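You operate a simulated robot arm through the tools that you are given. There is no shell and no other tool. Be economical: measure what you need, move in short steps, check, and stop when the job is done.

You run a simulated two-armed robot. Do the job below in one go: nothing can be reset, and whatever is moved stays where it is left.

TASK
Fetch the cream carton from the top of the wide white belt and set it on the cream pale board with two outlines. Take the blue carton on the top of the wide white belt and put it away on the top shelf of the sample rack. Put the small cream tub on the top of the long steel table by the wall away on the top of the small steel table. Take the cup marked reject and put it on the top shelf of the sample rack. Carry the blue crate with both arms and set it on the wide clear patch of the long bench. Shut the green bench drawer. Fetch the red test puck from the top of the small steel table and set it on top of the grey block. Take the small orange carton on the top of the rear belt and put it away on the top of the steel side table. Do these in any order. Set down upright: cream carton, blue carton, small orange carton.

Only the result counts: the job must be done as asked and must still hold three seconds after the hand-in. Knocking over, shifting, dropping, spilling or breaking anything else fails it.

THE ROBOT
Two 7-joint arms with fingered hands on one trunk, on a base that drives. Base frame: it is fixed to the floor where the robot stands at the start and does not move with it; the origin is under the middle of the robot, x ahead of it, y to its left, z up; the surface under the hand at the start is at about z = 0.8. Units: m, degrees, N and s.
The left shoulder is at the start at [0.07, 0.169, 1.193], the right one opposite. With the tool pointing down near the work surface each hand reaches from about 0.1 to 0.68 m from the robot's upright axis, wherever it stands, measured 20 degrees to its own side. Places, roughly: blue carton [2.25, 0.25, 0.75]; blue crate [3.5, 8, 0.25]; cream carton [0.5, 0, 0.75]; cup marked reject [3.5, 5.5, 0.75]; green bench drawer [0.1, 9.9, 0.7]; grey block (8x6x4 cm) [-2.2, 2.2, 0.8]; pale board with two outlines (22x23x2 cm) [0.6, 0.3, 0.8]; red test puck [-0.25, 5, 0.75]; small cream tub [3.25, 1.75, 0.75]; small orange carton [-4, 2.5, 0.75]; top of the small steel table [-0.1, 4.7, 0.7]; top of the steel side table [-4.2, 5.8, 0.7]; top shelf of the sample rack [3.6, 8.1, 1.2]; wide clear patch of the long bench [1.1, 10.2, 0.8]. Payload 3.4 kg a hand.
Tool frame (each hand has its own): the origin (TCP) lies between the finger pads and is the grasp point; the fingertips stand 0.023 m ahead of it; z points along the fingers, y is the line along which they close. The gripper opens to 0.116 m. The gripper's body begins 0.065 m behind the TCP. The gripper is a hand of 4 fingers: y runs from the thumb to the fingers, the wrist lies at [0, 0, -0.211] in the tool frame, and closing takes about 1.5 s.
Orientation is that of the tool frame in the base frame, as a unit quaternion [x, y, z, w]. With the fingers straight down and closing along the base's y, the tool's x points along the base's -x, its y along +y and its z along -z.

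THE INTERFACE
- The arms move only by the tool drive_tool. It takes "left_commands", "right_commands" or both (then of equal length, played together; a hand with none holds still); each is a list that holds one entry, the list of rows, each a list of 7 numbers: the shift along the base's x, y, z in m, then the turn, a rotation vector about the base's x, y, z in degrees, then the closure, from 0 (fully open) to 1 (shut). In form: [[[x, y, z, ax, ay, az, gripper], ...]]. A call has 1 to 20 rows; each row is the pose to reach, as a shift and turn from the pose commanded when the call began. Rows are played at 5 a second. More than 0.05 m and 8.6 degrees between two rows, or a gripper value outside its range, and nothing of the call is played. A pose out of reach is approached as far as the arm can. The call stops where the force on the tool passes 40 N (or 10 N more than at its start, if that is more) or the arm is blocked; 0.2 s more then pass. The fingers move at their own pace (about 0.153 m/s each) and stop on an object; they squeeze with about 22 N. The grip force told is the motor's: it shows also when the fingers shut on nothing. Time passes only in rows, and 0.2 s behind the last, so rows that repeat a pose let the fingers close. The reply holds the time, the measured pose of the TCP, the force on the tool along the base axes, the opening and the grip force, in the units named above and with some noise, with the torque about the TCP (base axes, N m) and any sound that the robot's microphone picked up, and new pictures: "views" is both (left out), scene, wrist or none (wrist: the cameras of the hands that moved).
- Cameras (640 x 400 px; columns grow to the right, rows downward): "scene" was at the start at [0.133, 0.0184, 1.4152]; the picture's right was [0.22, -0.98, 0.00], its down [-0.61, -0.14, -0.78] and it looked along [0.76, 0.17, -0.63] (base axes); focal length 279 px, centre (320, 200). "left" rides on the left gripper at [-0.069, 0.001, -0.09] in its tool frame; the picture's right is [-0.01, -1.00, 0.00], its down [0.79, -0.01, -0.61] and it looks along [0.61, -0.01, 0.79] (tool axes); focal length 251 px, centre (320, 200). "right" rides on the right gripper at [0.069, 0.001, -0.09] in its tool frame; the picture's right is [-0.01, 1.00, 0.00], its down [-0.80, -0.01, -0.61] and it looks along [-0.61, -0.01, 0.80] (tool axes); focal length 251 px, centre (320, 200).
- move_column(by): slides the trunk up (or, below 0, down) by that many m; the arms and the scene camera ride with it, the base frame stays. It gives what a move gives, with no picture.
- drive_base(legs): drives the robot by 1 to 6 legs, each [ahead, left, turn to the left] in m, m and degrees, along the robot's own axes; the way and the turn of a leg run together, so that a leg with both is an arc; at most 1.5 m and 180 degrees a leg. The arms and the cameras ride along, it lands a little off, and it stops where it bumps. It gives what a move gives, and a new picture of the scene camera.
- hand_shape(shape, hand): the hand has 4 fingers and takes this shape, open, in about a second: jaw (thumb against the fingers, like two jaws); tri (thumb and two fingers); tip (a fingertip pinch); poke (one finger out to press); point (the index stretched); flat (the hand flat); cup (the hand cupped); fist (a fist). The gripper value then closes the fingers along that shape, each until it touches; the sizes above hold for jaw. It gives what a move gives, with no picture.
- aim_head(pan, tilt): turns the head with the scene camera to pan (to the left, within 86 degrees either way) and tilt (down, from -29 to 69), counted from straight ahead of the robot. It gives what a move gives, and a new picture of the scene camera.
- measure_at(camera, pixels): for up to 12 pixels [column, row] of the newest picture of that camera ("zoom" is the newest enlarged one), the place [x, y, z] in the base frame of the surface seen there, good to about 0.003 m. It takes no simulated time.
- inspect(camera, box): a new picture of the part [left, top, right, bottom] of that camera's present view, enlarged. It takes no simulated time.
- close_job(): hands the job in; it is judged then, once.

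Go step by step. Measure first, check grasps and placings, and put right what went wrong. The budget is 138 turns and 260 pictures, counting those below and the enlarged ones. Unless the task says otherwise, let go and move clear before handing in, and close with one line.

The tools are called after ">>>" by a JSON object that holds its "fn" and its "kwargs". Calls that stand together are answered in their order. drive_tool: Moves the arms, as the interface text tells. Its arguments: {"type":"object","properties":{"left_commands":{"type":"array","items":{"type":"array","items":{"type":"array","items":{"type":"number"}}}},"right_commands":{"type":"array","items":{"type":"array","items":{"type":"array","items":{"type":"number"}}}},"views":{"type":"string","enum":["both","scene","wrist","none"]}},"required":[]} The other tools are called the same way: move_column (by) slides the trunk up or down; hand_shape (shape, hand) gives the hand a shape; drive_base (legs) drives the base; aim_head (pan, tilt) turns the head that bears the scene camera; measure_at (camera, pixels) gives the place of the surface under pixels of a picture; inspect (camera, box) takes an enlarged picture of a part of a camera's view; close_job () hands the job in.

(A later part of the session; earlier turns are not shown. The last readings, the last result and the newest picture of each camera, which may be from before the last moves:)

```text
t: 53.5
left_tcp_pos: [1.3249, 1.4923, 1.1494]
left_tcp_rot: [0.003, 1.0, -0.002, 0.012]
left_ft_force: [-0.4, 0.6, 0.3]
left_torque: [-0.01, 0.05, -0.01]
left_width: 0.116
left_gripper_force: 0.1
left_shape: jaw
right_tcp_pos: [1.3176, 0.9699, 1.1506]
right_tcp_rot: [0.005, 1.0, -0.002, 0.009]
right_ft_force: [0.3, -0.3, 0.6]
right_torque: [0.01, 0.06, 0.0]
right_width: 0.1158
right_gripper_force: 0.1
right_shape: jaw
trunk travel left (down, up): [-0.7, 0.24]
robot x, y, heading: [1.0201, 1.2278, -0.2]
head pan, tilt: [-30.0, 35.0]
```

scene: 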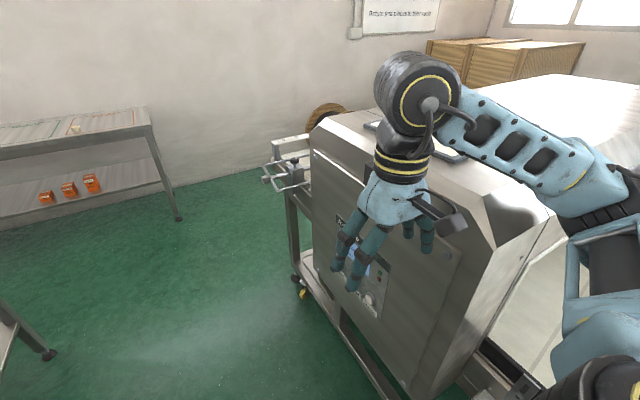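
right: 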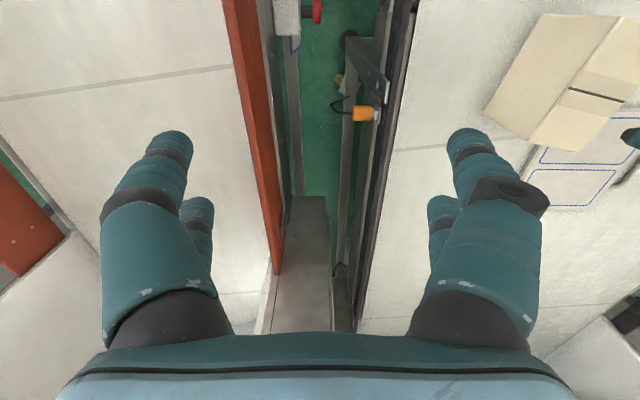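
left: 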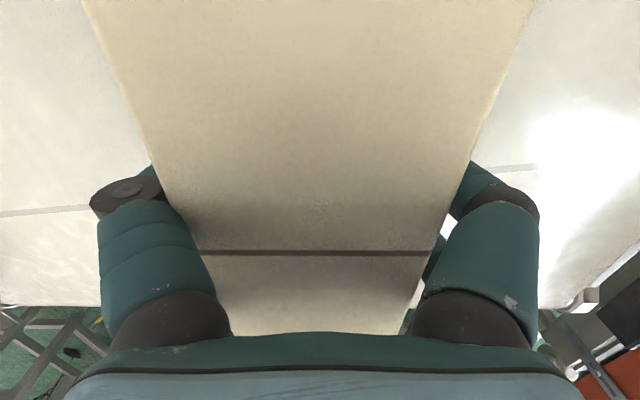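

Blocked after 5 cm. I'll measure nearby contact candidates: machine corner and forearm.

>>> {"fn": "measure_at", "kwargs": {"camera": "scene", "pixels": [[485, 205], [430, 350], [400, 250], [560, 220], [600, 180], [450, 190], [310, 155], [420, 390], [330, 130], [600, 265]]}}

>>> {"fn": "aim_head", "kwargs": {"pan": 40, "tilt": 40}}

>>> {"fn": "aim_head", "kwargs": {"pan": 0, "tilt": 68}}

```text
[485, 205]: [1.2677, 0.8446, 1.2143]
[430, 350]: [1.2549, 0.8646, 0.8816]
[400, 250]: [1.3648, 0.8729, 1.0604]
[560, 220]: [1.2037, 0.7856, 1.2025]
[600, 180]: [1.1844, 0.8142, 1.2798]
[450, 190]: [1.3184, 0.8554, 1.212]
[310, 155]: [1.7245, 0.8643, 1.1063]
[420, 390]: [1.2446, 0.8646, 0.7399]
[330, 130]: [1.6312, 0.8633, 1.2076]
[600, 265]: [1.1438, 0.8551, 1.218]
```

```text
t: 54.9
left_tcp_pos: [1.3259, 1.4913, 1.1484]
left_tcp_rot: [0.002, 1.0, -0.002, 0.013]
left_ft_force: [0.3, -0.7, -0.2]
left_torque: [0.02, 0.01, -0.04]
left_width: 0.116
left_gripper_force: 0.0
left_shape: jaw
right_tcp_pos: [1.317, 0.9704, 1.1512]
right_tcp_rot: [0.005, 1.0, -0.003, 0.009]
right_ft_force: [-0.3, 0.1, -0.4]
right_torque: [-0.04, -0.03, 0.02]
right_width: 0.1159
right_gripper_force: 0.1
right_shape: jaw
trunk travel left (down, up): [-0.7, 0.24]
robot x, y, heading: [1.023, 1.2279, 0.2]
head pan, tilt: [40.0, 40.0]
```

scene: 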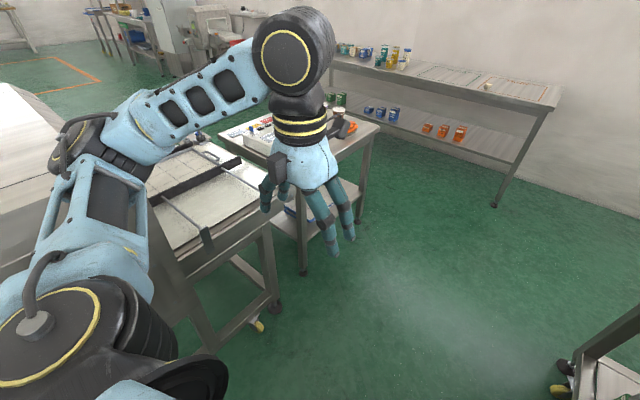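

```text
t: 56.0
left_tcp_pos: [1.3249, 1.4926, 1.1474]
left_tcp_rot: [0.001, 1.0, -0.002, 0.013]
left_ft_force: [-0.8, -1.0, 0.2]
left_torque: [-0.04, 0.03, -0.01]
left_width: 0.1159
left_gripper_force: 0.0
left_shape: jaw
right_tcp_pos: [1.3178, 0.9704, 1.151]
right_tcp_rot: [0.005, 1.0, -0.003, 0.009]
right_ft_force: [-0.3, -0.7, -0.4]
right_torque: [0.0, 0.01, -0.03]
right_width: 0.1159
right_gripper_force: 0.1
right_shape: jaw
trunk travel left (down, up): [-0.7, 0.24]
robot x, y, heading: [1.0193, 1.2289, -0.1]
head pan, tilt: [0.0, 68.0]
```

scene: 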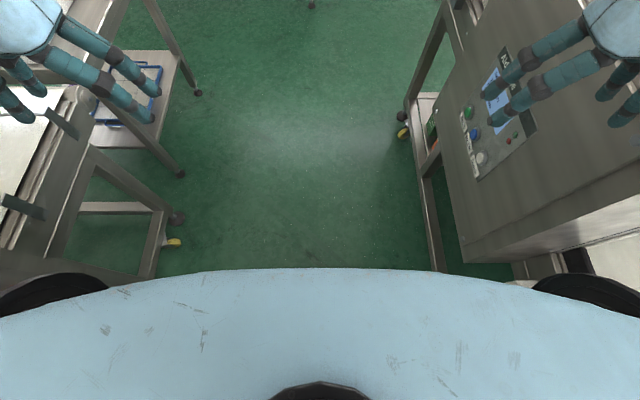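

The right elbow hit the machine's front corner (face at y 0.864). I'll back off, stretch the hands forward and inward to narrow the elbows.

>>> {"fn": "drive_base", "kwargs": {"legs": [[-0.15, 0, 0]]}}

>>> {"fn": "drive_tool", "kwargs": {"left_commands": [[[0.03, -0.02, 0, 0, 0, 0, 0], [0.06, -0.04, 0, 0, 0, 0, 0], [0.09, -0.06, 0, 0, 0, 0, 0], [0.12, -0.08, 0, 0, 0, 0, 0], [0.15, -0.1, -0.01, 0, 0, 0, 0], [0.18, -0.12, -0.02, 0, 0, 0, 0], [0.21, -0.13, -0.03, 0, 0, 0, 0]]], "right_commands": [[[0.03, 0.02, 0, 0, 0, 0, 0], [0.06, 0.04, 0, 0, 0, 0, 0], [0.09, 0.06, 0, 0, 0, 0, 0], [0.12, 0.08, 0, 0, 0, 0, 0], [0.15, 0.1, -0.01, 0, 0, 0, 0], [0.18, 0.12, -0.02, 0, 0, 0, 0], [0.21, 0.13, -0.03, 0, 0, 0, 0]]], "views": "none"}}

>>> {"fn": "aim_head", "kwargs": {"pan": -40, "tilt": 40}}

>>> {"fn": "aim_head", "kwargs": {"pan": 40, "tilt": 40}}

```text
t: 56.8
left_tcp_pos: [1.327, 1.4903, 1.1442]
left_tcp_rot: [0.005, 1.0, -0.002, 0.008]
left_ft_force: [0.8, -0.7, 0.5]
left_torque: [0.04, -0.02, -0.02]
left_width: 0.116
left_gripper_force: 0.1
left_shape: jaw
right_tcp_pos: [1.3187, 0.9674, 1.1481]
right_tcp_rot: [0.009, 1.0, -0.002, 0.004]
right_ft_force: [0.0, -0.1, 0.8]
right_torque: [-0.03, -0.03, -0.04]
right_width: 0.116
right_gripper_force: 0.1
right_shape: jaw
trunk travel left (down, up): [-0.7, 0.24]
robot x, y, heading: [1.0096, 1.2313, -0.3]
head pan, tilt: [0.0, 68.0]
stopped in leg 1: the robot was blocked; the commanded pose is now the measured one
```

scene: 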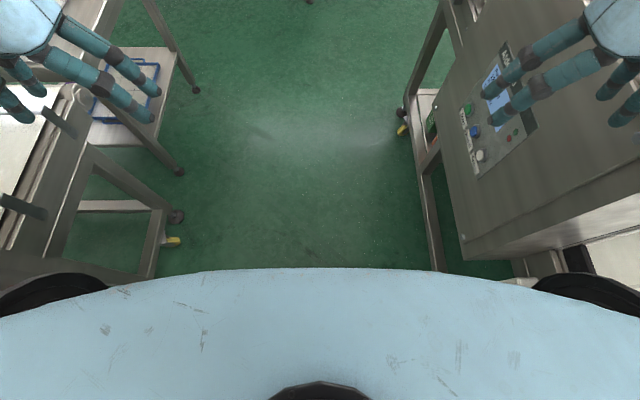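

```text
t: 58.0
left_tcp_pos: [1.4594, 1.2384, 1.1471]
left_tcp_rot: [0.107, 0.994, -0.007, 0.015]
left_ft_force: [0.2, -0.1, 0.4]
left_torque: [-0.01, 0.0, 0.03]
left_width: 0.1161
left_gripper_force: 0.1
left_shape: jaw
right_tcp_pos: [1.3828, 0.9191, 1.1546]
right_tcp_rot: [0.104, 0.994, 0.0, 0.017]
right_ft_force: [-3.7, 65.4, 15.0]
right_torque: [-1.88, 0.08, -0.18]
right_width: 0.1143
right_gripper_force: 0.1
right_shape: jaw
trunk travel left (down, up): [-0.7, 0.24]
robot x, y, heading: [0.9881, 1.1563, -12.3]
head pan, tilt: [0.0, 68.0]
stopped in row 5 (right hand): the force on the tool passed its limit at 50 N (the readings are from after the stop); the commanded pose is now the measured one
```

```text
t: 59.0
left_tcp_pos: [1.4569, 1.2387, 1.1481]
left_tcp_rot: [0.107, 0.994, -0.008, 0.016]
left_ft_force: [-0.1, -0.2, 0.7]
left_torque: [0.0, 0.01, 0.0]
left_width: 0.116
left_gripper_force: 0.0
left_shape: jaw
right_tcp_pos: [1.3841, 0.9201, 1.1524]
right_tcp_rot: [0.105, 0.994, -0.001, 0.017]
right_ft_force: [-2.8, 67.5, 22.0]
right_torque: [-2.27, -0.08, -0.09]
right_width: 0.1143
right_gripper_force: 0.1
right_shape: jaw
trunk travel left (down, up): [-0.7, 0.24]
robot x, y, heading: [0.9936, 1.1567, -12.2]
head pan, tilt: [-40.0, 40.0]
```

scene: 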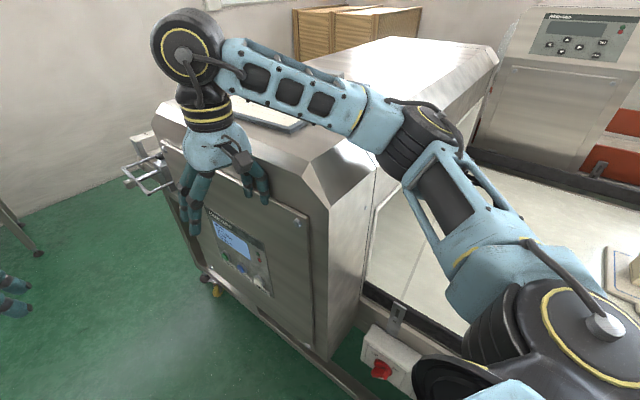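

```text
t: 60.6
left_tcp_pos: [1.4573, 1.2398, 1.1485]
left_tcp_rot: [0.107, 0.994, -0.008, 0.017]
left_ft_force: [0.3, 0.7, 0.0]
left_torque: [-0.03, 0.0, 0.01]
left_width: 0.1159
left_gripper_force: 0.0
left_shape: jaw
right_tcp_pos: [1.3836, 0.9186, 1.1522]
right_tcp_rot: [0.105, 0.994, -0.001, 0.016]
right_ft_force: [-1.4, 66.3, 20.2]
right_torque: [-2.2, -0.05, -0.01]
right_width: 0.1142
right_gripper_force: 0.0
right_shape: jaw
trunk travel left (down, up): [-0.7, 0.24]
robot x, y, heading: [0.9938, 1.1555, -12.0]
head pan, tilt: [40.0, 40.0]
```

scene: 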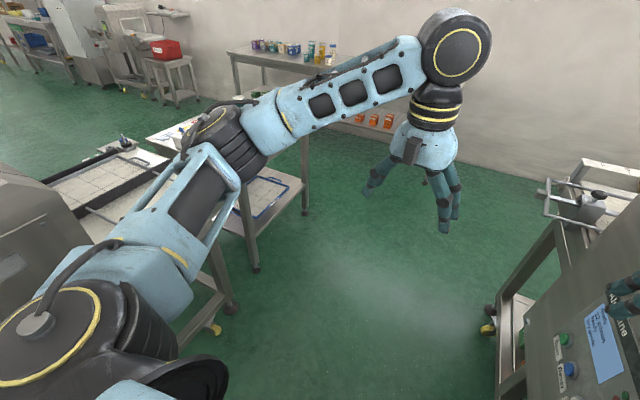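

The robot has yawed -12° while the right hand presses the machine side (66 N). I'll sidestep left to free it.

>>> {"fn": "measure_at", "kwargs": {"camera": "scene", "pixels": [[200, 145], [120, 230], [30, 310], [60, 260], [30, 210], [190, 255], [130, 130], [15, 190]]}}

>>> {"fn": "drive_base", "kwargs": {"legs": [[0, 0.1, 0]]}}

```text
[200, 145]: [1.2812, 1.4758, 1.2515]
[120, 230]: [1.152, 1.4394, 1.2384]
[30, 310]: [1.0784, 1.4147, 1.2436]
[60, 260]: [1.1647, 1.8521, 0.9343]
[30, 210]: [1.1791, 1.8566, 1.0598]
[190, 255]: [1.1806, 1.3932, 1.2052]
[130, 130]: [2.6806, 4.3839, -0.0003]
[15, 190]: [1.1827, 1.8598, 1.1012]
```

```text
t: 61.7
left_tcp_pos: [1.4862, 1.2485, 1.1477]
left_tcp_rot: [0.146, 0.989, 0.003, 0.013]
left_ft_force: [1.7, -2.8, -0.7]
left_torque: [0.19, 0.04, 0.01]
left_width: 0.1164
left_gripper_force: 0.1
left_shape: jaw
right_tcp_pos: [1.3872, 0.9335, 1.1495]
right_tcp_rot: [0.145, 0.989, 0.007, 0.019]
right_ft_force: [0.5, 4.0, -0.2]
right_torque: [0.06, -0.03, 0.07]
right_width: 0.1156
right_gripper_force: 0.0
right_shape: jaw
trunk travel left (down, up): [-0.7, 0.24]
robot x, y, heading: [1.014, 1.2316, -16.6]
head pan, tilt: [40.0, 40.0]
```

scene: 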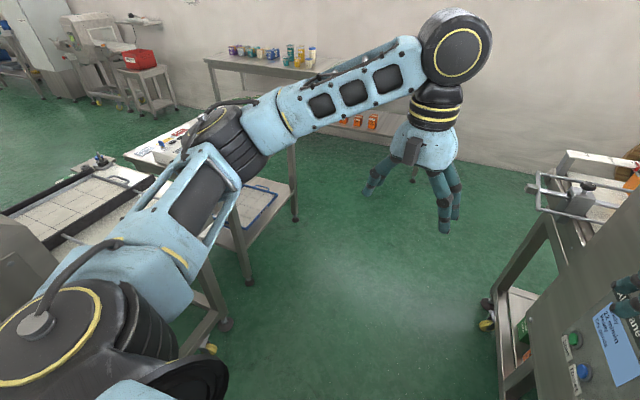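

Contact is now light (4 N). I'll back away by 0.3 m with the heading kept, then straighten.

>>> {"fn": "drive_base", "kwargs": {"legs": [[-0.33, 0.04, 0]]}}

>>> {"fn": "aim_head", "kwargs": {"pan": -45, "tilt": 40}}

```text
t: 64.0
left_tcp_pos: [1.1966, 1.3846, 1.137]
left_tcp_rot: [0.145, 0.989, 0.0, 0.001]
left_ft_force: [-0.2, -0.6, 0.1]
left_torque: [0.0, 0.0, 0.02]
left_width: 0.116
left_gripper_force: 0.2
left_shape: jaw
right_tcp_pos: [1.0985, 1.0722, 1.1401]
right_tcp_rot: [0.147, 0.989, 0.003, 0.006]
right_ft_force: [-0.3, 0.0, -0.7]
right_torque: [0.0, 0.03, -0.01]
right_width: 0.1159
right_gripper_force: 0.1
right_shape: jaw
trunk travel left (down, up): [-0.7, 0.24]
robot x, y, heading: [0.7031, 1.3612, -16.7]
head pan, tilt: [40.0, 40.0]
```

scene: 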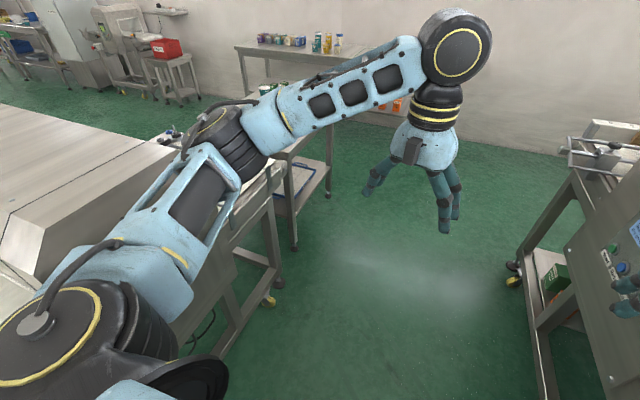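

```text
t: 65.5
left_tcp_pos: [1.1953, 1.3864, 1.1367]
left_tcp_rot: [0.145, 0.989, 0.001, 0.001]
left_ft_force: [-0.3, -0.7, 0.4]
left_torque: [-0.02, 0.0, -0.02]
left_width: 0.1157
left_gripper_force: 0.1
left_shape: jaw
right_tcp_pos: [1.0981, 1.0719, 1.1411]
right_tcp_rot: [0.146, 0.989, 0.003, 0.007]
right_ft_force: [-1.0, -0.2, -0.2]
right_torque: [0.03, 0.02, 0.0]
right_width: 0.1161
right_gripper_force: 0.1
right_shape: jaw
trunk travel left (down, up): [-0.7, 0.24]
robot x, y, heading: [0.6966, 1.3629, -16.6]
head pan, tilt: [-45.0, 40.0]
```

scene: 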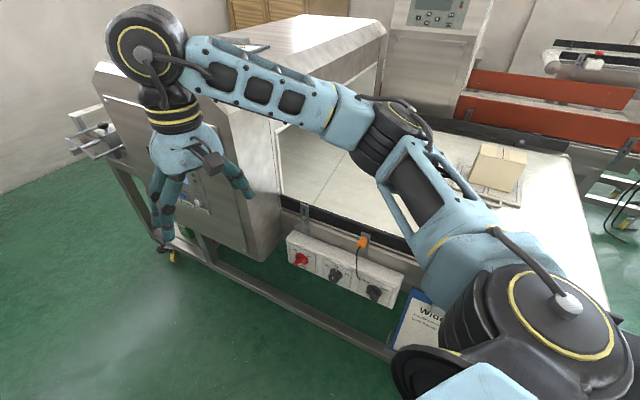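

Free. Straighten at y≈1.36 (middle of the aisle) and drive through.

>>> {"fn": "drive_base", "kwargs": {"legs": [[0, 0, 16.6], [0.5, 0, 0], [1.2, 0, 0]]}}

>>> {"fn": "aim_head", "kwargs": {"pan": -60, "tilt": 35}}

>>> {"fn": "aim_head", "kwargs": {"pan": 20, "tilt": 35}}

```text
t: 75.1
left_tcp_pos: [2.8551, 1.5373, 1.1373]
left_tcp_rot: [-0.007, 1.0, 0.001, 0.002]
left_ft_force: [0.0, 0.1, -0.6]
left_torque: [0.02, 0.02, 0.02]
left_width: 0.1161
left_gripper_force: 0.0
left_shape: jaw
right_tcp_pos: [2.857, 1.2081, 1.1424]
right_tcp_rot: [-0.007, 1.0, 0.004, 0.007]
right_ft_force: [0.3, -0.2, 0.2]
right_torque: [0.0, 0.03, 0.0]
right_width: 0.116
right_gripper_force: 0.1
right_shape: jaw
trunk travel left (down, up): [-0.7, 0.24]
robot x, y, heading: [2.39, 1.3659, 0.7]
head pan, tilt: [-45.0, 40.0]
```

scene: 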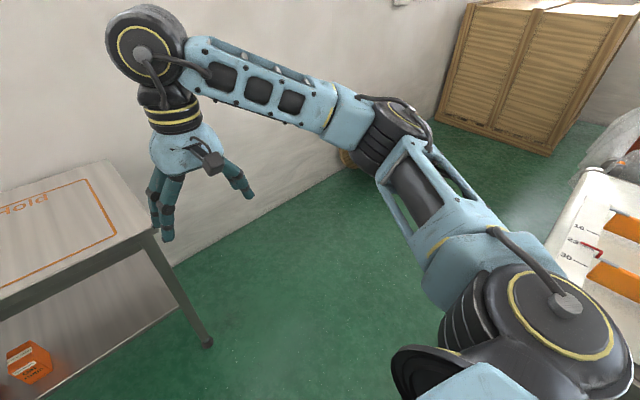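

```text
t: 75.8
left_tcp_pos: [2.8564, 1.5378, 1.1369]
left_tcp_rot: [-0.006, 1.0, 0.001, 0.0]
left_ft_force: [-0.7, 0.6, -0.2]
left_torque: [0.0, -0.05, -0.03]
left_width: 0.1159
left_gripper_force: 0.1
left_shape: jaw
right_tcp_pos: [2.8561, 1.2073, 1.1417]
right_tcp_rot: [-0.007, 1.0, 0.005, 0.006]
right_ft_force: [0.1, 0.6, 0.3]
right_torque: [-0.02, 0.0, -0.03]
right_width: 0.1162
right_gripper_force: 0.0
right_shape: jaw
trunk travel left (down, up): [-0.7, 0.24]
robot x, y, heading: [2.3895, 1.3641, 0.9]
head pan, tilt: [-60.0, 35.0]
```

scene: 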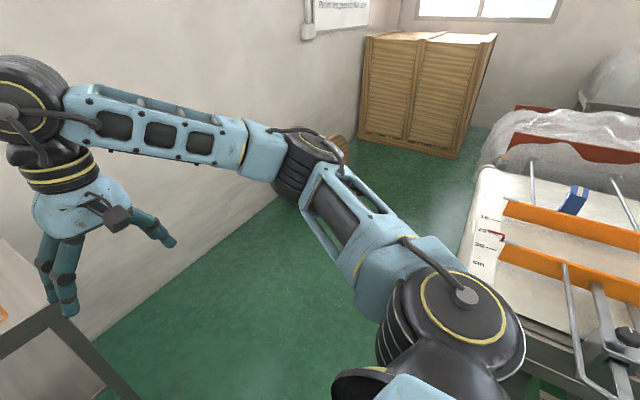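

```text
t: 77.4
left_tcp_pos: [2.8543, 1.5372, 1.1366]
left_tcp_rot: [-0.007, 1.0, 0.0, 0.001]
left_ft_force: [-0.5, -0.2, -0.1]
left_torque: [0.01, 0.02, -0.01]
left_width: 0.1159
left_gripper_force: 0.2
left_shape: jaw
right_tcp_pos: [2.856, 1.2082, 1.1415]
right_tcp_rot: [-0.007, 1.0, 0.004, 0.007]
right_ft_force: [-0.7, 0.3, -0.2]
right_torque: [-0.03, 0.0, 0.0]
right_width: 0.1157
right_gripper_force: 0.0
right_shape: jaw
trunk travel left (down, up): [-0.7, 0.24]
robot x, y, heading: [2.3914, 1.3603, 0.9]
head pan, tilt: [20.0, 35.0]
```

scene: 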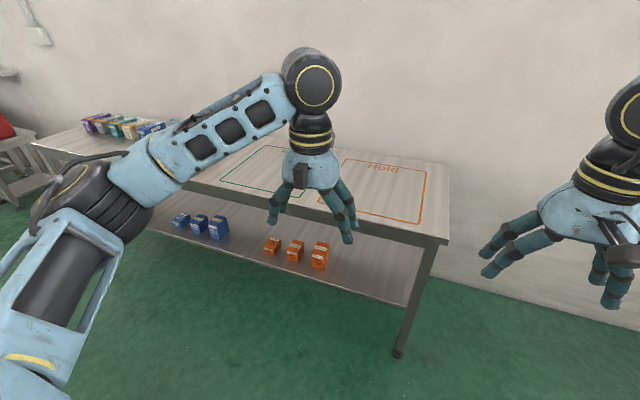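

I'm past the machine; the blue carton is between orange guides near the belt's far end. Look again at it and measure.

>>> {"fn": "aim_head", "kwargs": {"pan": -72, "tilt": 35}}

>>> {"fn": "inspect", "kwargs": {"camera": "scene", "box": [320, 120, 560, 320]}}

```text
t: 79.0
left_tcp_pos: [2.8552, 1.5366, 1.1375]
left_tcp_rot: [-0.006, 1.0, 0.001, 0.0]
left_ft_force: [-0.4, 0.9, 0.7]
left_torque: [0.03, 0.02, 0.0]
left_width: 0.1161
left_gripper_force: 0.1
left_shape: jaw
right_tcp_pos: [2.8582, 1.2078, 1.1421]
right_tcp_rot: [-0.006, 1.0, 0.004, 0.006]
right_ft_force: [-0.9, 0.8, -0.7]
right_torque: [0.0, 0.01, -0.01]
right_width: 0.1159
right_gripper_force: 0.1
right_shape: jaw
trunk travel left (down, up): [-0.7, 0.24]
robot x, y, heading: [2.3904, 1.3656, 0.8]
head pan, tilt: [-72.0, 35.0]
```

scene: 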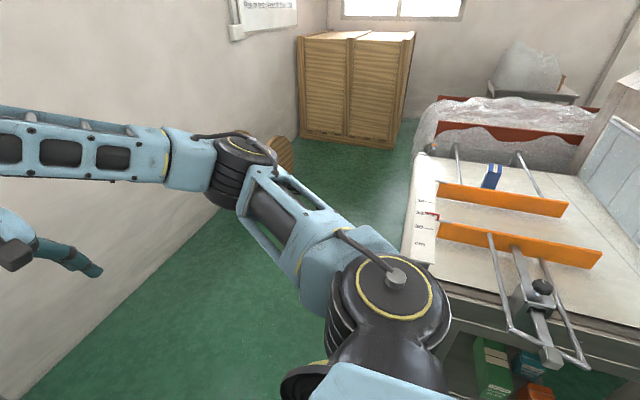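

```text
2.00 times, centred on (440, 220) of scene
```

zoom: 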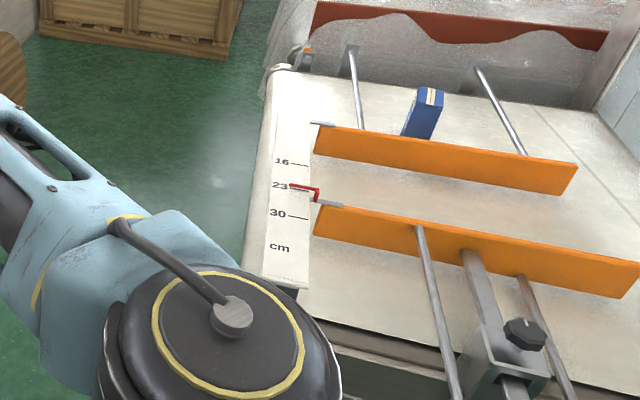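

>>> {"fn": "measure_at", "kwargs": {"camera": "zoom", "pixels": [[416, 95], [440, 100], [425, 125], [408, 130], [318, 132], [578, 165], [318, 205], [640, 262], [268, 70], [296, 285], [355, 90], [490, 95]]}}

>>> {"fn": "measure_at", "kwargs": {"camera": "scene", "pixels": [[438, 96], [590, 110], [410, 260], [545, 355], [300, 130], [400, 150]]}}

```text
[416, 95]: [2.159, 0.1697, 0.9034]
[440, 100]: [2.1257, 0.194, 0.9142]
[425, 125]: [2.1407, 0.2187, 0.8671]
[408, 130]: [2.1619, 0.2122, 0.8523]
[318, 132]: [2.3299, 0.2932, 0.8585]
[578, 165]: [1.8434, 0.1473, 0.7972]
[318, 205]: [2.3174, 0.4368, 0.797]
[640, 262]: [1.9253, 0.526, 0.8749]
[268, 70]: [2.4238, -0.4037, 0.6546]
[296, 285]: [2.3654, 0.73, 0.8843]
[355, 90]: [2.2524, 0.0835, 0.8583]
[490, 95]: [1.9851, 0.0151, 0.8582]
```

```text
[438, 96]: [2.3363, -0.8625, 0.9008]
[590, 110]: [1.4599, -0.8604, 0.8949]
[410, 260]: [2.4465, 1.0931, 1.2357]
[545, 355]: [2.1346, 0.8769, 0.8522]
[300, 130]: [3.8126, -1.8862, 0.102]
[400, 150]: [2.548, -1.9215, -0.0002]
```

The carton stands near (2.14, 0.2) behind the far orange rail; I'll go round the belt end (x≈2.4) and face back.

>>> {"fn": "drive_base", "kwargs": {"legs": [[0.52, 0, 0], [0, -1.1, 0], [0, 0, 120], [0, 0, 59]]}}

>>> {"fn": "aim_head", "kwargs": {"pan": 0, "tilt": 40}}

```text
t: 94.9
left_tcp_pos: [2.4918, 0.098, 1.1358]
left_tcp_rot: [1.0, 0.027, -0.001, 0.002]
left_ft_force: [0.4, 0.0, -0.1]
left_torque: [-0.04, 0.01, 0.03]
left_width: 0.1159
left_gripper_force: 0.1
left_shape: jaw
right_tcp_pos: [2.4795, 0.4278, 1.1419]
right_tcp_rot: [1.0, 0.027, -0.006, 0.005]
right_ft_force: [-0.1, -0.9, 0.0]
right_torque: [0.03, -0.02, -0.01]
right_width: 0.1159
right_gripper_force: 0.0
right_shape: jaw
trunk travel left (down, up): [-0.7, 0.24]
robot x, y, heading: [2.9564, 0.2901, -177.0]
head pan, tilt: [-72.0, 35.0]
```

scene: 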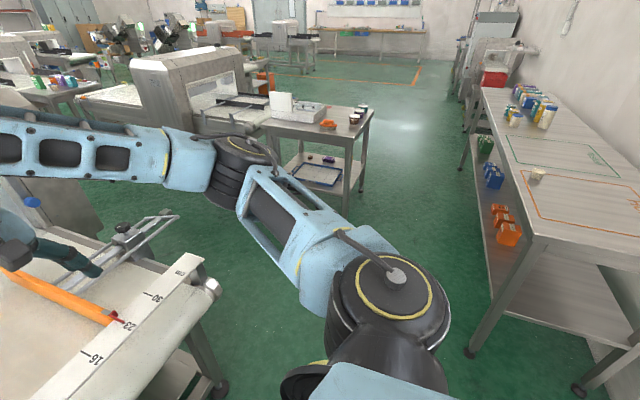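

```text
t: 96.3
left_tcp_pos: [2.4917, 0.0969, 1.1362]
left_tcp_rot: [1.0, 0.027, -0.001, 0.001]
left_ft_force: [0.2, -0.3, 0.9]
left_torque: [0.0, 0.0, 0.01]
left_width: 0.1159
left_gripper_force: 0.0
left_shape: jaw
right_tcp_pos: [2.4776, 0.4262, 1.1417]
right_tcp_rot: [1.0, 0.026, -0.006, 0.004]
right_ft_force: [-0.1, 0.7, -0.5]
right_torque: [0.0, 0.01, -0.01]
right_width: 0.116
right_gripper_force: 0.0
right_shape: jaw
trunk travel left (down, up): [-0.7, 0.24]
robot x, y, heading: [2.9473, 0.2905, -176.7]
head pan, tilt: [0.0, 40.0]
```

scene: 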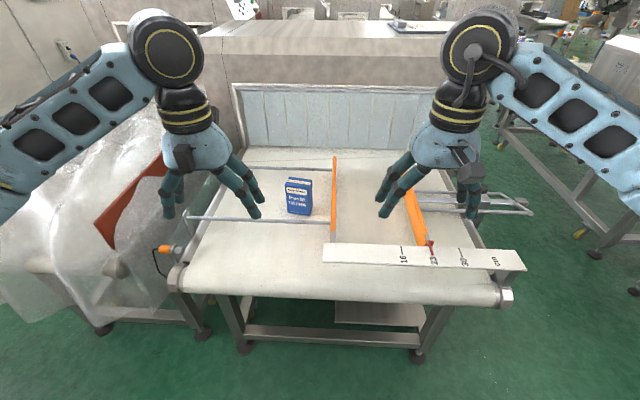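

Good view: blue carton at (298,196). Inspect and measure it and the rod in front of it.

>>> {"fn": "inspect", "kwargs": {"camera": "scene", "box": [250, 160, 350, 240]}}

>>> {"fn": "measure_at", "kwargs": {"camera": "zoom", "pixels": [[240, 120], [395, 130], [245, 145], [390, 157], [235, 320], [385, 350], [400, 250], [320, 125], [310, 480], [530, 60], [520, 440], [150, 366]]}}

>>> {"fn": "measure_at", "kwargs": {"camera": "scene", "pixels": [[340, 250], [320, 295], [180, 280], [225, 168], [230, 219], [335, 180], [333, 225]]}}

```text
5.00 times, centred on (300, 200) of scene
```

zoom: 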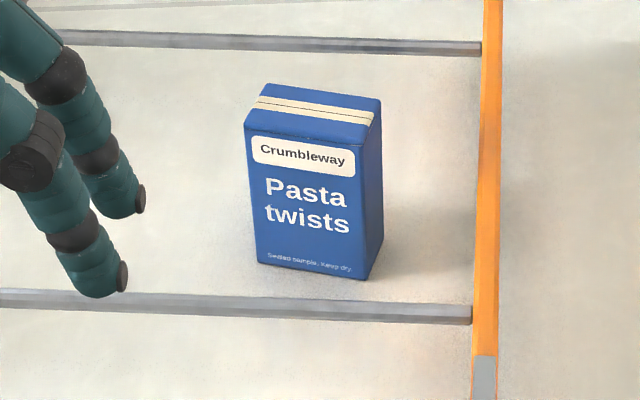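

```text
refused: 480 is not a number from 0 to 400
```

```text
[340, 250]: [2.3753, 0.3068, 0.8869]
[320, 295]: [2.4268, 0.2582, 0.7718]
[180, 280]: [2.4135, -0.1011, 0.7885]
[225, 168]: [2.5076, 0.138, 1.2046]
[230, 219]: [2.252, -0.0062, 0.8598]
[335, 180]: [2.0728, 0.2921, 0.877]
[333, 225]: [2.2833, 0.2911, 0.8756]
```

>>> {"fn": "measure_at", "kwargs": {"camera": "zoom", "pixels": [[267, 86], [380, 100], [246, 125], [368, 140], [258, 260], [366, 276], [383, 200], [315, 110], [300, 300], [488, 60], [300, 42]]}}

```text
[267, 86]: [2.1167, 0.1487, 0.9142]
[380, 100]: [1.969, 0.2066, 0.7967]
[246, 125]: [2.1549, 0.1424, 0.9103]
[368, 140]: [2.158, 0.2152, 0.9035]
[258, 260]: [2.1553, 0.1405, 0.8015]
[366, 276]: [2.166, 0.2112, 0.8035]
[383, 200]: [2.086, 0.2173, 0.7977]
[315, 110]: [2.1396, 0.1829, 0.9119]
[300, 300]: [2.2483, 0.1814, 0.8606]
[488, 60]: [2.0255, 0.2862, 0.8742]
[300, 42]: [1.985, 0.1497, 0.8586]
```

Carton centre is (2.138, 0.180), 4 x 7.3 cm, top 0.912. I need to be closer: drive 0.22 m forward.

>>> {"fn": "drive_base", "kwargs": {"legs": [[0.22, 0, -3]]}}

```text
t: 98.0
left_tcp_pos: [2.2631, 0.1111, 1.1383]
left_tcp_rot: [1.0, 0.005, -0.002, 0.001]
left_ft_force: [1.3, -0.4, -0.1]
left_torque: [0.02, 0.03, 0.0]
left_width: 0.1161
left_gripper_force: 0.1
left_shape: jaw
right_tcp_pos: [2.2649, 0.4413, 1.1418]
right_tcp_rot: [1.0, 0.004, -0.007, 0.004]
right_ft_force: [-0.4, -0.5, 0.4]
right_torque: [-0.01, 0.01, 0.0]
right_width: 0.116
right_gripper_force: 0.1
right_shape: jaw
trunk travel left (down, up): [-0.7, 0.24]
robot x, y, heading: [2.7269, 0.2784, -179.5]
head pan, tilt: [0.0, 40.0]
```

scene: 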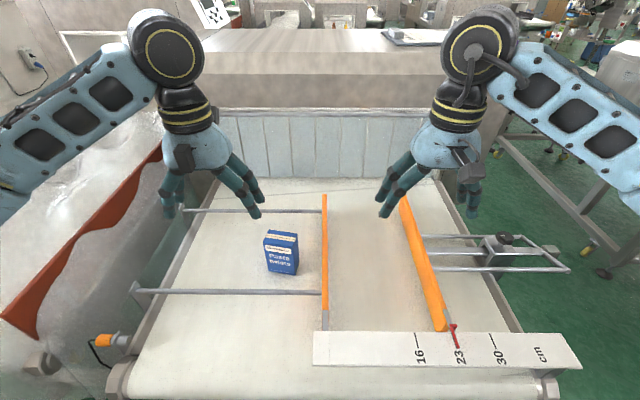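

Move the left hand above the carton and look.

>>> {"fn": "drive_tool", "kwargs": {"left_commands": [[[-0.03, 0.015, 0, 0, 0, -2, 0], [-0.06, 0.03, -0.02, 0, 0, -4, 0], [-0.09, 0.045, -0.05, 0, 0, -5, 0], [-0.115, 0.06, -0.08, 0, 0, -6, 0], [-0.126, 0.069, -0.11, 0, 0, -6, 0], [-0.126, 0.069, -0.13, 0, 0, -6, 0]]], "views": "both"}}

```text
t: 99.4
left_tcp_pos: [2.1349, 0.1791, 1.0029]
left_tcp_rot: [0.999, -0.047, -0.001, 0.0]
left_ft_force: [-0.4, -0.1, -0.4]
left_torque: [-0.01, -0.05, 0.0]
left_width: 0.116
left_gripper_force: 0.1
left_shape: jaw
right_tcp_pos: [2.2627, 0.4427, 1.1414]
right_tcp_rot: [1.0, 0.004, -0.006, 0.004]
right_ft_force: [0.5, 0.5, -0.4]
right_torque: [0.01, -0.03, -0.01]
right_width: 0.1159
right_gripper_force: 0.0
right_shape: jaw
trunk travel left (down, up): [-0.7, 0.24]
robot x, y, heading: [2.7302, 0.2817, -179.5]
head pan, tilt: [0.0, 40.0]
```

scene: 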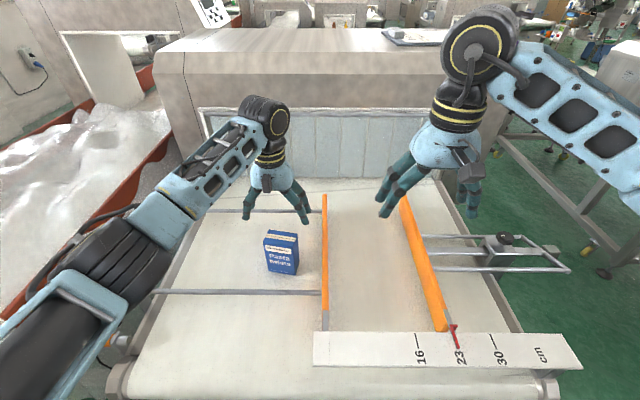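
left: 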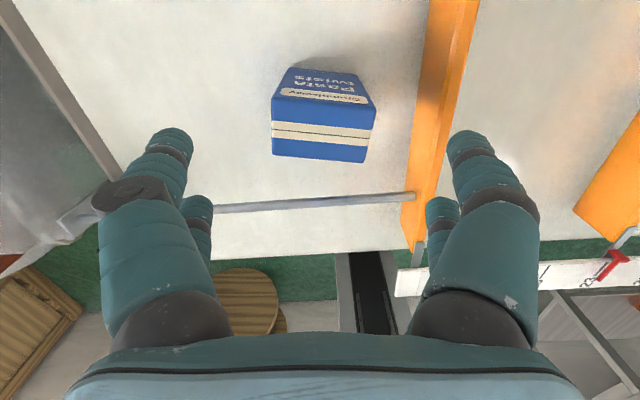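

Aligned. Descend to z 0.878 and close.

>>> {"fn": "drive_tool", "kwargs": {"left_commands": [[[0.002, 0.001, -0.04, 0, 0, 0, 0], [0.002, 0.001, -0.08, 0, 0, 0, 0], [0.002, 0.001, -0.11, 0, 0, 0, 0], [0.002, 0.001, -0.124, 0, 0, 0, 0], [0.002, 0.001, -0.124, 0, 0, 0, 0.3], [0.002, 0.001, -0.124, 0, 0, 0, 0.5], [0.002, 0.001, -0.124, 0, 0, 0, 0.7], [0.002, 0.001, -0.124, 0, 0, 0, 1], [0.002, 0.001, -0.124, 0, 0, 0, 1], [0.002, 0.001, -0.124, 0, 0, 0, 1]]], "views": "none"}}

>>> {"fn": "drive_tool", "kwargs": {"left_commands": [[[0, 0, 0.004, 0, 0, 0, 1], [0, 0, 0.01, 0, 0, 0, 1], [0, 0, 0.03, 0, 0, 0, 1], [0, 0, 0.07, 0, 0, 0, 1], [0, 0, 0.11, 0, 0, 0, 1], [0, 0, 0.15, 0, 0, 0, 1]]], "views": "both"}}

```text
t: 101.6
left_tcp_pos: [2.1373, 0.1824, 0.8818]
left_tcp_rot: [0.999, -0.048, -0.001, 0.001]
left_ft_force: [0.5, 0.6, 0.3]
left_torque: [-0.04, -0.03, -0.03]
left_width: 0.0686
left_gripper_force: 22.0
left_shape: jaw
right_tcp_pos: [2.2629, 0.4416, 1.1417]
right_tcp_rot: [1.0, 0.004, -0.006, 0.004]
right_ft_force: [-0.6, -0.3, 0.1]
right_torque: [-0.02, 0.0, -0.01]
right_width: 0.116
right_gripper_force: 0.0
right_shape: jaw
trunk travel left (down, up): [-0.7, 0.24]
robot x, y, heading: [2.7281, 0.2844, -179.6]
head pan, tilt: [0.0, 40.0]
```

```text
t: 103.0
left_tcp_pos: [2.136, 0.1801, 1.0319]
left_tcp_rot: [0.999, -0.049, -0.001, 0.0]
left_ft_force: [0.2, 0.4, -1.2]
left_torque: [0.02, -0.02, -0.02]
left_width: 0.0684
left_gripper_force: 21.7
left_shape: jaw
right_tcp_pos: [2.2628, 0.4395, 1.1412]
right_tcp_rot: [1.0, 0.004, -0.006, 0.004]
right_ft_force: [0.4, -0.6, 0.3]
right_torque: [0.03, -0.02, -0.04]
right_width: 0.1155
right_gripper_force: 0.1
right_shape: jaw
trunk travel left (down, up): [-0.7, 0.24]
robot x, y, heading: [2.7294, 0.2852, -179.7]
head pan, tilt: [0.0, 40.0]
```

scene: 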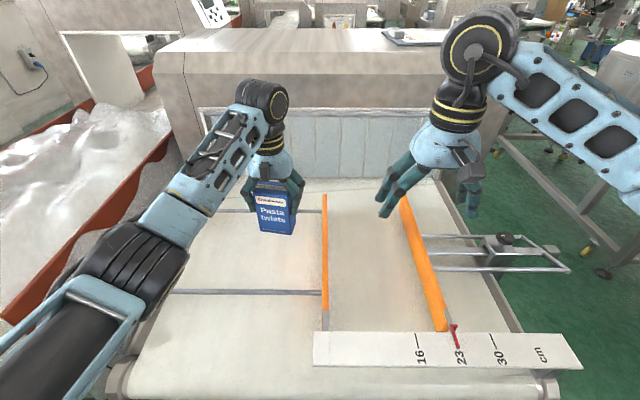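
left: 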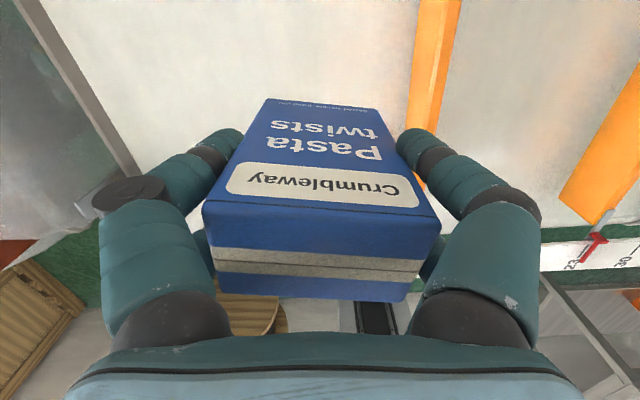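

Blue carton is held (0.068). I'll tuck the left hand back and then drive to the tub on the wall table, carrying the carton.

>>> {"fn": "drive_tool", "kwargs": {"left_commands": [[[0.04, -0.02, 0.03, 0, 0, 0, 1], [0.08, -0.04, 0.06, 0, 0, 2, 1], [0.12, -0.06, 0.09, 0, 0, 4, 1], [0.15, -0.07, 0.1, 0, 0, 6, 1], [0.17, -0.07, 0.1, 0, 0, 6, 1]]], "views": "none"}}

>>> {"fn": "drive_base", "kwargs": {"legs": [[-0.22, 0, 0], [0, 0, -120], [0, 0, -60.5], [0, 0.5, 0], [-0.2, 0, 0], [0, 0.83, 0]]}}

>>> {"fn": "aim_head", "kwargs": {"pan": 0, "tilt": 40}}

```text
refused: row 1 steps farther than a row can; nothing moved
```

```text
t: 119.8
left_tcp_pos: [3.2808, 1.6836, 1.0312]
left_tcp_rot: [0.041, 0.999, 0.001, 0.0]
left_ft_force: [0.5, -0.7, -2.2]
left_torque: [0.01, 0.02, -0.01]
left_width: 0.0683
left_gripper_force: 21.9
left_shape: jaw
right_tcp_pos: [3.1568, 1.4209, 1.1415]
right_tcp_rot: [-0.01, 1.0, 0.004, 0.006]
right_ft_force: [-0.8, -0.3, 0.4]
right_torque: [0.03, 0.0, 0.0]
right_width: 0.1158
right_gripper_force: 0.0
right_shape: jaw
trunk travel left (down, up): [-0.7, 0.24]
robot x, y, heading: [2.6865, 1.5769, 1.2]
head pan, tilt: [0.0, 40.0]
```

scene: 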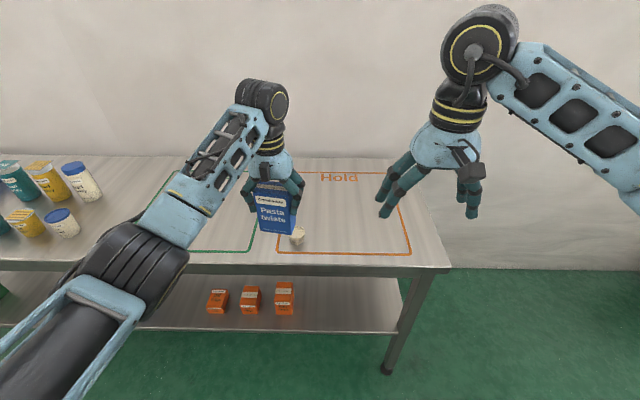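

```text
t: 120.5
left_tcp_pos: [3.2816, 1.6832, 1.0307]
left_tcp_rot: [0.042, 0.999, 0.0, 0.002]
left_ft_force: [0.1, 0.0, -1.7]
left_torque: [0.0, -0.01, -0.03]
left_width: 0.0681
left_gripper_force: 21.9
left_shape: jaw
right_tcp_pos: [3.1571, 1.4208, 1.1417]
right_tcp_rot: [-0.011, 1.0, 0.004, 0.006]
right_ft_force: [-0.5, -0.1, -0.8]
right_torque: [-0.01, 0.03, -0.02]
right_width: 0.1157
right_gripper_force: 0.0
right_shape: jaw
trunk travel left (down, up): [-0.7, 0.24]
robot x, y, heading: [2.6893, 1.5726, 1.0]
head pan, tilt: [0.0, 40.0]
```

scene: 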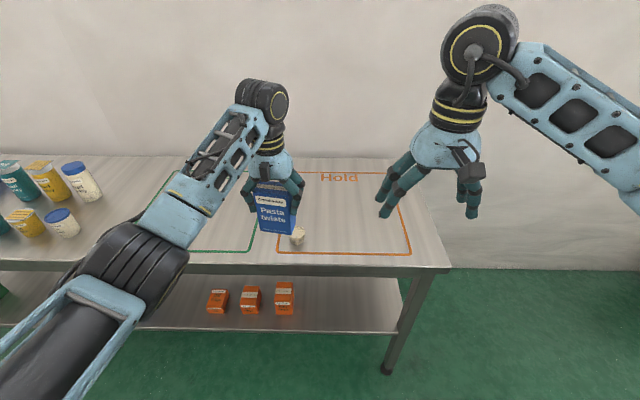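

The small cream tub is at (298,235), just below the held carton. Lift and retract the left hand.

>>> {"fn": "drive_tool", "kwargs": {"left_commands": [[[0, 0, 0.04, 0, 0, 0, 1], [-0.03, 0.01, 0.07, 0, 0, 0, 1], [-0.06, 0.03, 0.09, 0, 0, -1, 1], [-0.09, 0.06, 0.1, 0, 0, -2, 1], [-0.12, 0.09, 0.11, 0, 0, -3, 1], [-0.16, 0.11, 0.11, 0, 0, -4, 1], [-0.2, 0.13, 0.11, 0, 0, -5, 1]]], "views": "scene"}}

>>> {"fn": "inspect", "kwargs": {"camera": "scene", "box": [260, 200, 340, 260]}}

>>> {"fn": "measure_at", "kwargs": {"camera": "scene", "pixels": [[298, 229], [292, 240], [304, 241], [298, 246], [298, 235], [320, 262], [445, 262], [320, 240]]}}

```text
t: 122.0
left_tcp_pos: [3.0775, 1.8155, 1.1437]
left_tcp_rot: [0.087, 0.996, 0.0, 0.002]
left_ft_force: [-1.0, -0.4, -1.8]
left_torque: [-0.02, -0.01, 0.01]
left_width: 0.0679
left_gripper_force: 22.0
left_shape: jaw
right_tcp_pos: [3.1568, 1.4223, 1.1423]
right_tcp_rot: [-0.01, 1.0, 0.005, 0.007]
right_ft_force: [-0.2, 0.7, 0.9]
right_torque: [-0.02, -0.01, 0.02]
right_width: 0.1156
right_gripper_force: 0.1
right_shape: jaw
trunk travel left (down, up): [-0.7, 0.24]
robot x, y, heading: [2.6877, 1.5749, 1.2]
head pan, tilt: [0.0, 40.0]
```

scene: 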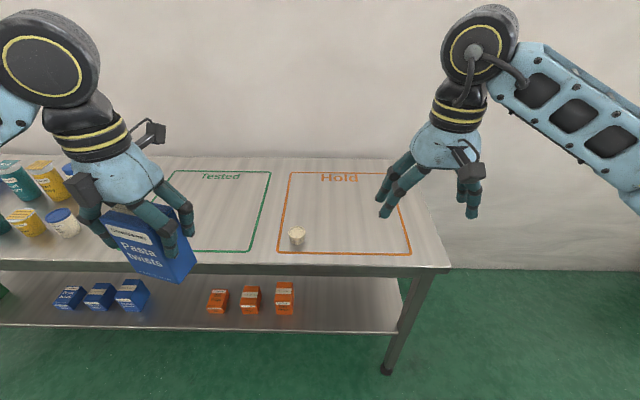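

```text
6.67 times, centred on (300, 230) of scene
```

zoom: 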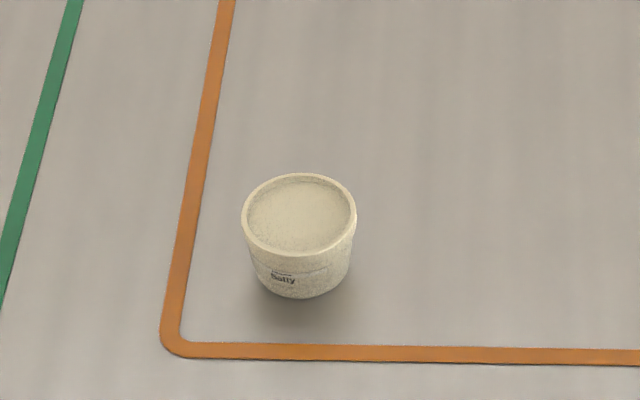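

```text
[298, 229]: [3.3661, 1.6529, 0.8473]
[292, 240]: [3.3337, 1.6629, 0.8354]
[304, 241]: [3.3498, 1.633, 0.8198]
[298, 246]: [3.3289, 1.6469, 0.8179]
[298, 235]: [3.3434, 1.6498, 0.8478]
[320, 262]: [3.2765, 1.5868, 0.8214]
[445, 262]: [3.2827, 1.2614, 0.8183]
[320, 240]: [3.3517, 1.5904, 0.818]
```

The tub is tiny (~4.5 cm wide, 3 cm tall) and open. I'll drive closer and left a bit for the right arm, then measure precisely.

>>> {"fn": "measure_at", "kwargs": {"camera": "zoom", "pixels": [[300, 176], [246, 210], [354, 212], [300, 258], [300, 296], [300, 215]]}}

>>> {"fn": "drive_base", "kwargs": {"legs": [[0.13, 0.12, -1.2]]}}

```text
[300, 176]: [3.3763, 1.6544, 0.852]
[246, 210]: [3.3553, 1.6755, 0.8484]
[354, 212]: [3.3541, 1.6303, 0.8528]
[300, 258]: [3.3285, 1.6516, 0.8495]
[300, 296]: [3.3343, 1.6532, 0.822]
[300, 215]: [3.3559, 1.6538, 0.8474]
```

```text
t: 123.5
left_tcp_pos: [3.214, 1.9237, 1.1437]
left_tcp_rot: [0.1, 0.995, 0.0, 0.002]
left_ft_force: [-0.2, -0.7, -2.2]
left_torque: [0.01, 0.0, -0.04]
left_width: 0.0678
left_gripper_force: 22.4
left_shape: jaw
right_tcp_pos: [3.2803, 1.5278, 1.1413]
right_tcp_rot: [0.006, 1.0, 0.005, 0.007]
right_ft_force: [0.2, -1.0, -0.3]
right_torque: [-0.01, -0.01, -0.02]
right_width: 0.1159
right_gripper_force: 0.2
right_shape: jaw
trunk travel left (down, up): [-0.7, 0.24]
robot x, y, heading: [2.8175, 1.6992, -0.4]
head pan, tilt: [0.0, 40.0]
```

scene: 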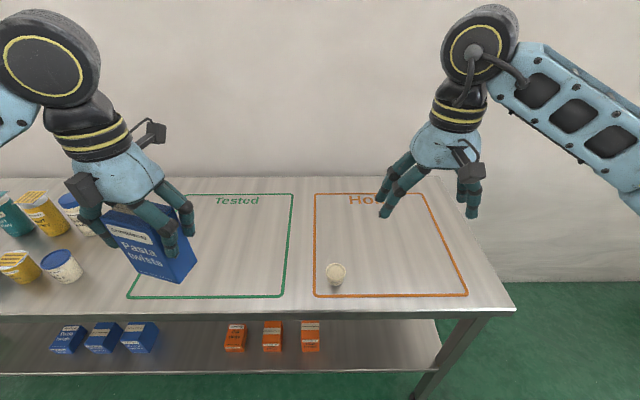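

Move the right hand above the tub (3.353, 1.653).

>>> {"fn": "drive_tool", "kwargs": {"right_commands": [[[0.02, 0.03, 0, 0, 0, 0, 0], [0.04, 0.06, 0, 0, 0, 0, 0], [0.06, 0.09, -0.02, 0, 0, 0, 0], [0.073, 0.125, -0.04, 0, 0, 0, 0], [0.073, 0.125, -0.085, 0, 0, 0, 0], [0.073, 0.125, -0.13, 0, 0, 0, 0], [0.073, 0.125, -0.17, 0, 0, 0, 0], [0.073, 0.125, -0.2, 0, 0, 0, 0]]], "views": "both"}}

```text
t: 125.3
left_tcp_pos: [3.216, 1.9252, 1.1439]
left_tcp_rot: [0.1, 0.995, 0.001, 0.001]
left_ft_force: [0.3, 0.7, -1.8]
left_torque: [-0.02, -0.01, 0.0]
left_width: 0.0679
left_gripper_force: 22.6
left_shape: jaw
right_tcp_pos: [3.3541, 1.654, 0.9403]
right_tcp_rot: [0.005, 1.0, 0.005, 0.006]
right_ft_force: [-0.6, -0.6, 0.3]
right_torque: [0.03, 0.01, 0.01]
right_width: 0.1155
right_gripper_force: 0.0
right_shape: jaw
trunk travel left (down, up): [-0.7, 0.24]
robot x, y, heading: [2.8139, 1.6947, -0.4]
head pan, tilt: [0.0, 40.0]
```

scene: 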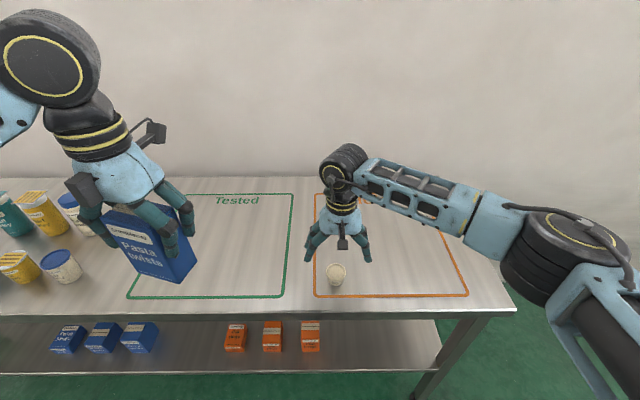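
right: 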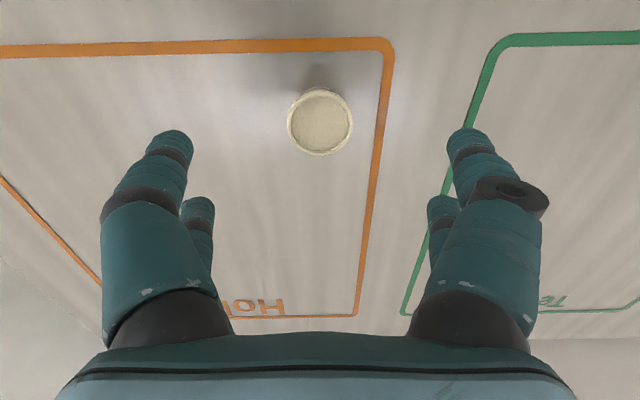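

Centered. Lower to z≈0.852 and close gently in stages.

>>> {"fn": "drive_tool", "kwargs": {"right_commands": [[[0, 0, -0.04, 0, 0, 0, 0], [0, 0, -0.07, 0, 0, 0, 0], [0, 0, -0.086, 0, 0, 0, 0], [0, 0, -0.086, 0, 0, 0, 0.2], [0, 0, -0.086, 0, 0, 0, 0.4], [0, 0, -0.086, 0, 0, 0, 0.6], [0, 0, -0.086, 0, 0, 0, 0.8], [0, 0, -0.086, 0, 0, 0, 1], [0, 0, -0.086, 0, 0, 0, 1], [0, 0, -0.086, 0, 0, 0, 1]]], "views": "both"}}

```text
t: 127.5
left_tcp_pos: [3.2166, 1.9249, 1.1445]
left_tcp_rot: [0.099, 0.995, 0.001, 0.001]
left_ft_force: [-0.2, 0.0, -1.4]
left_torque: [0.03, 0.01, -0.03]
left_width: 0.0677
left_gripper_force: 22.0
left_shape: jaw
right_tcp_pos: [3.3517, 1.6525, 0.8527]
right_tcp_rot: [0.006, 1.0, 0.004, 0.006]
right_ft_force: [-0.7, 0.7, 0.0]
right_torque: [0.04, 0.01, -0.02]
right_width: 0.0224
right_gripper_force: 22.2
right_shape: jaw
trunk travel left (down, up): [-0.7, 0.24]
robot x, y, heading: [2.8162, 1.697, -0.2]
head pan, tilt: [0.0, 40.0]
```

scene: 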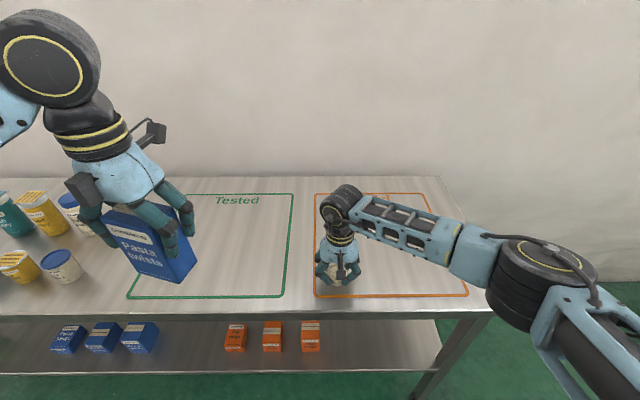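
right: 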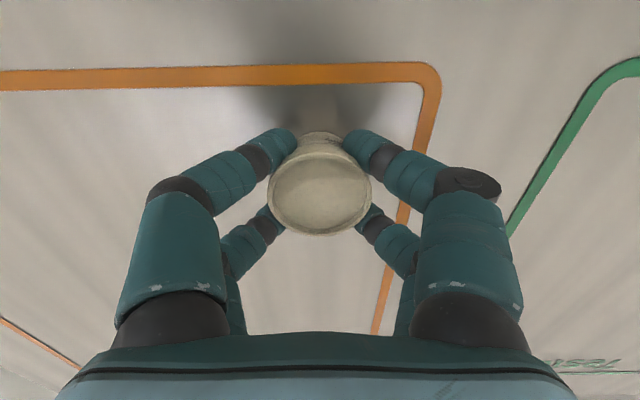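

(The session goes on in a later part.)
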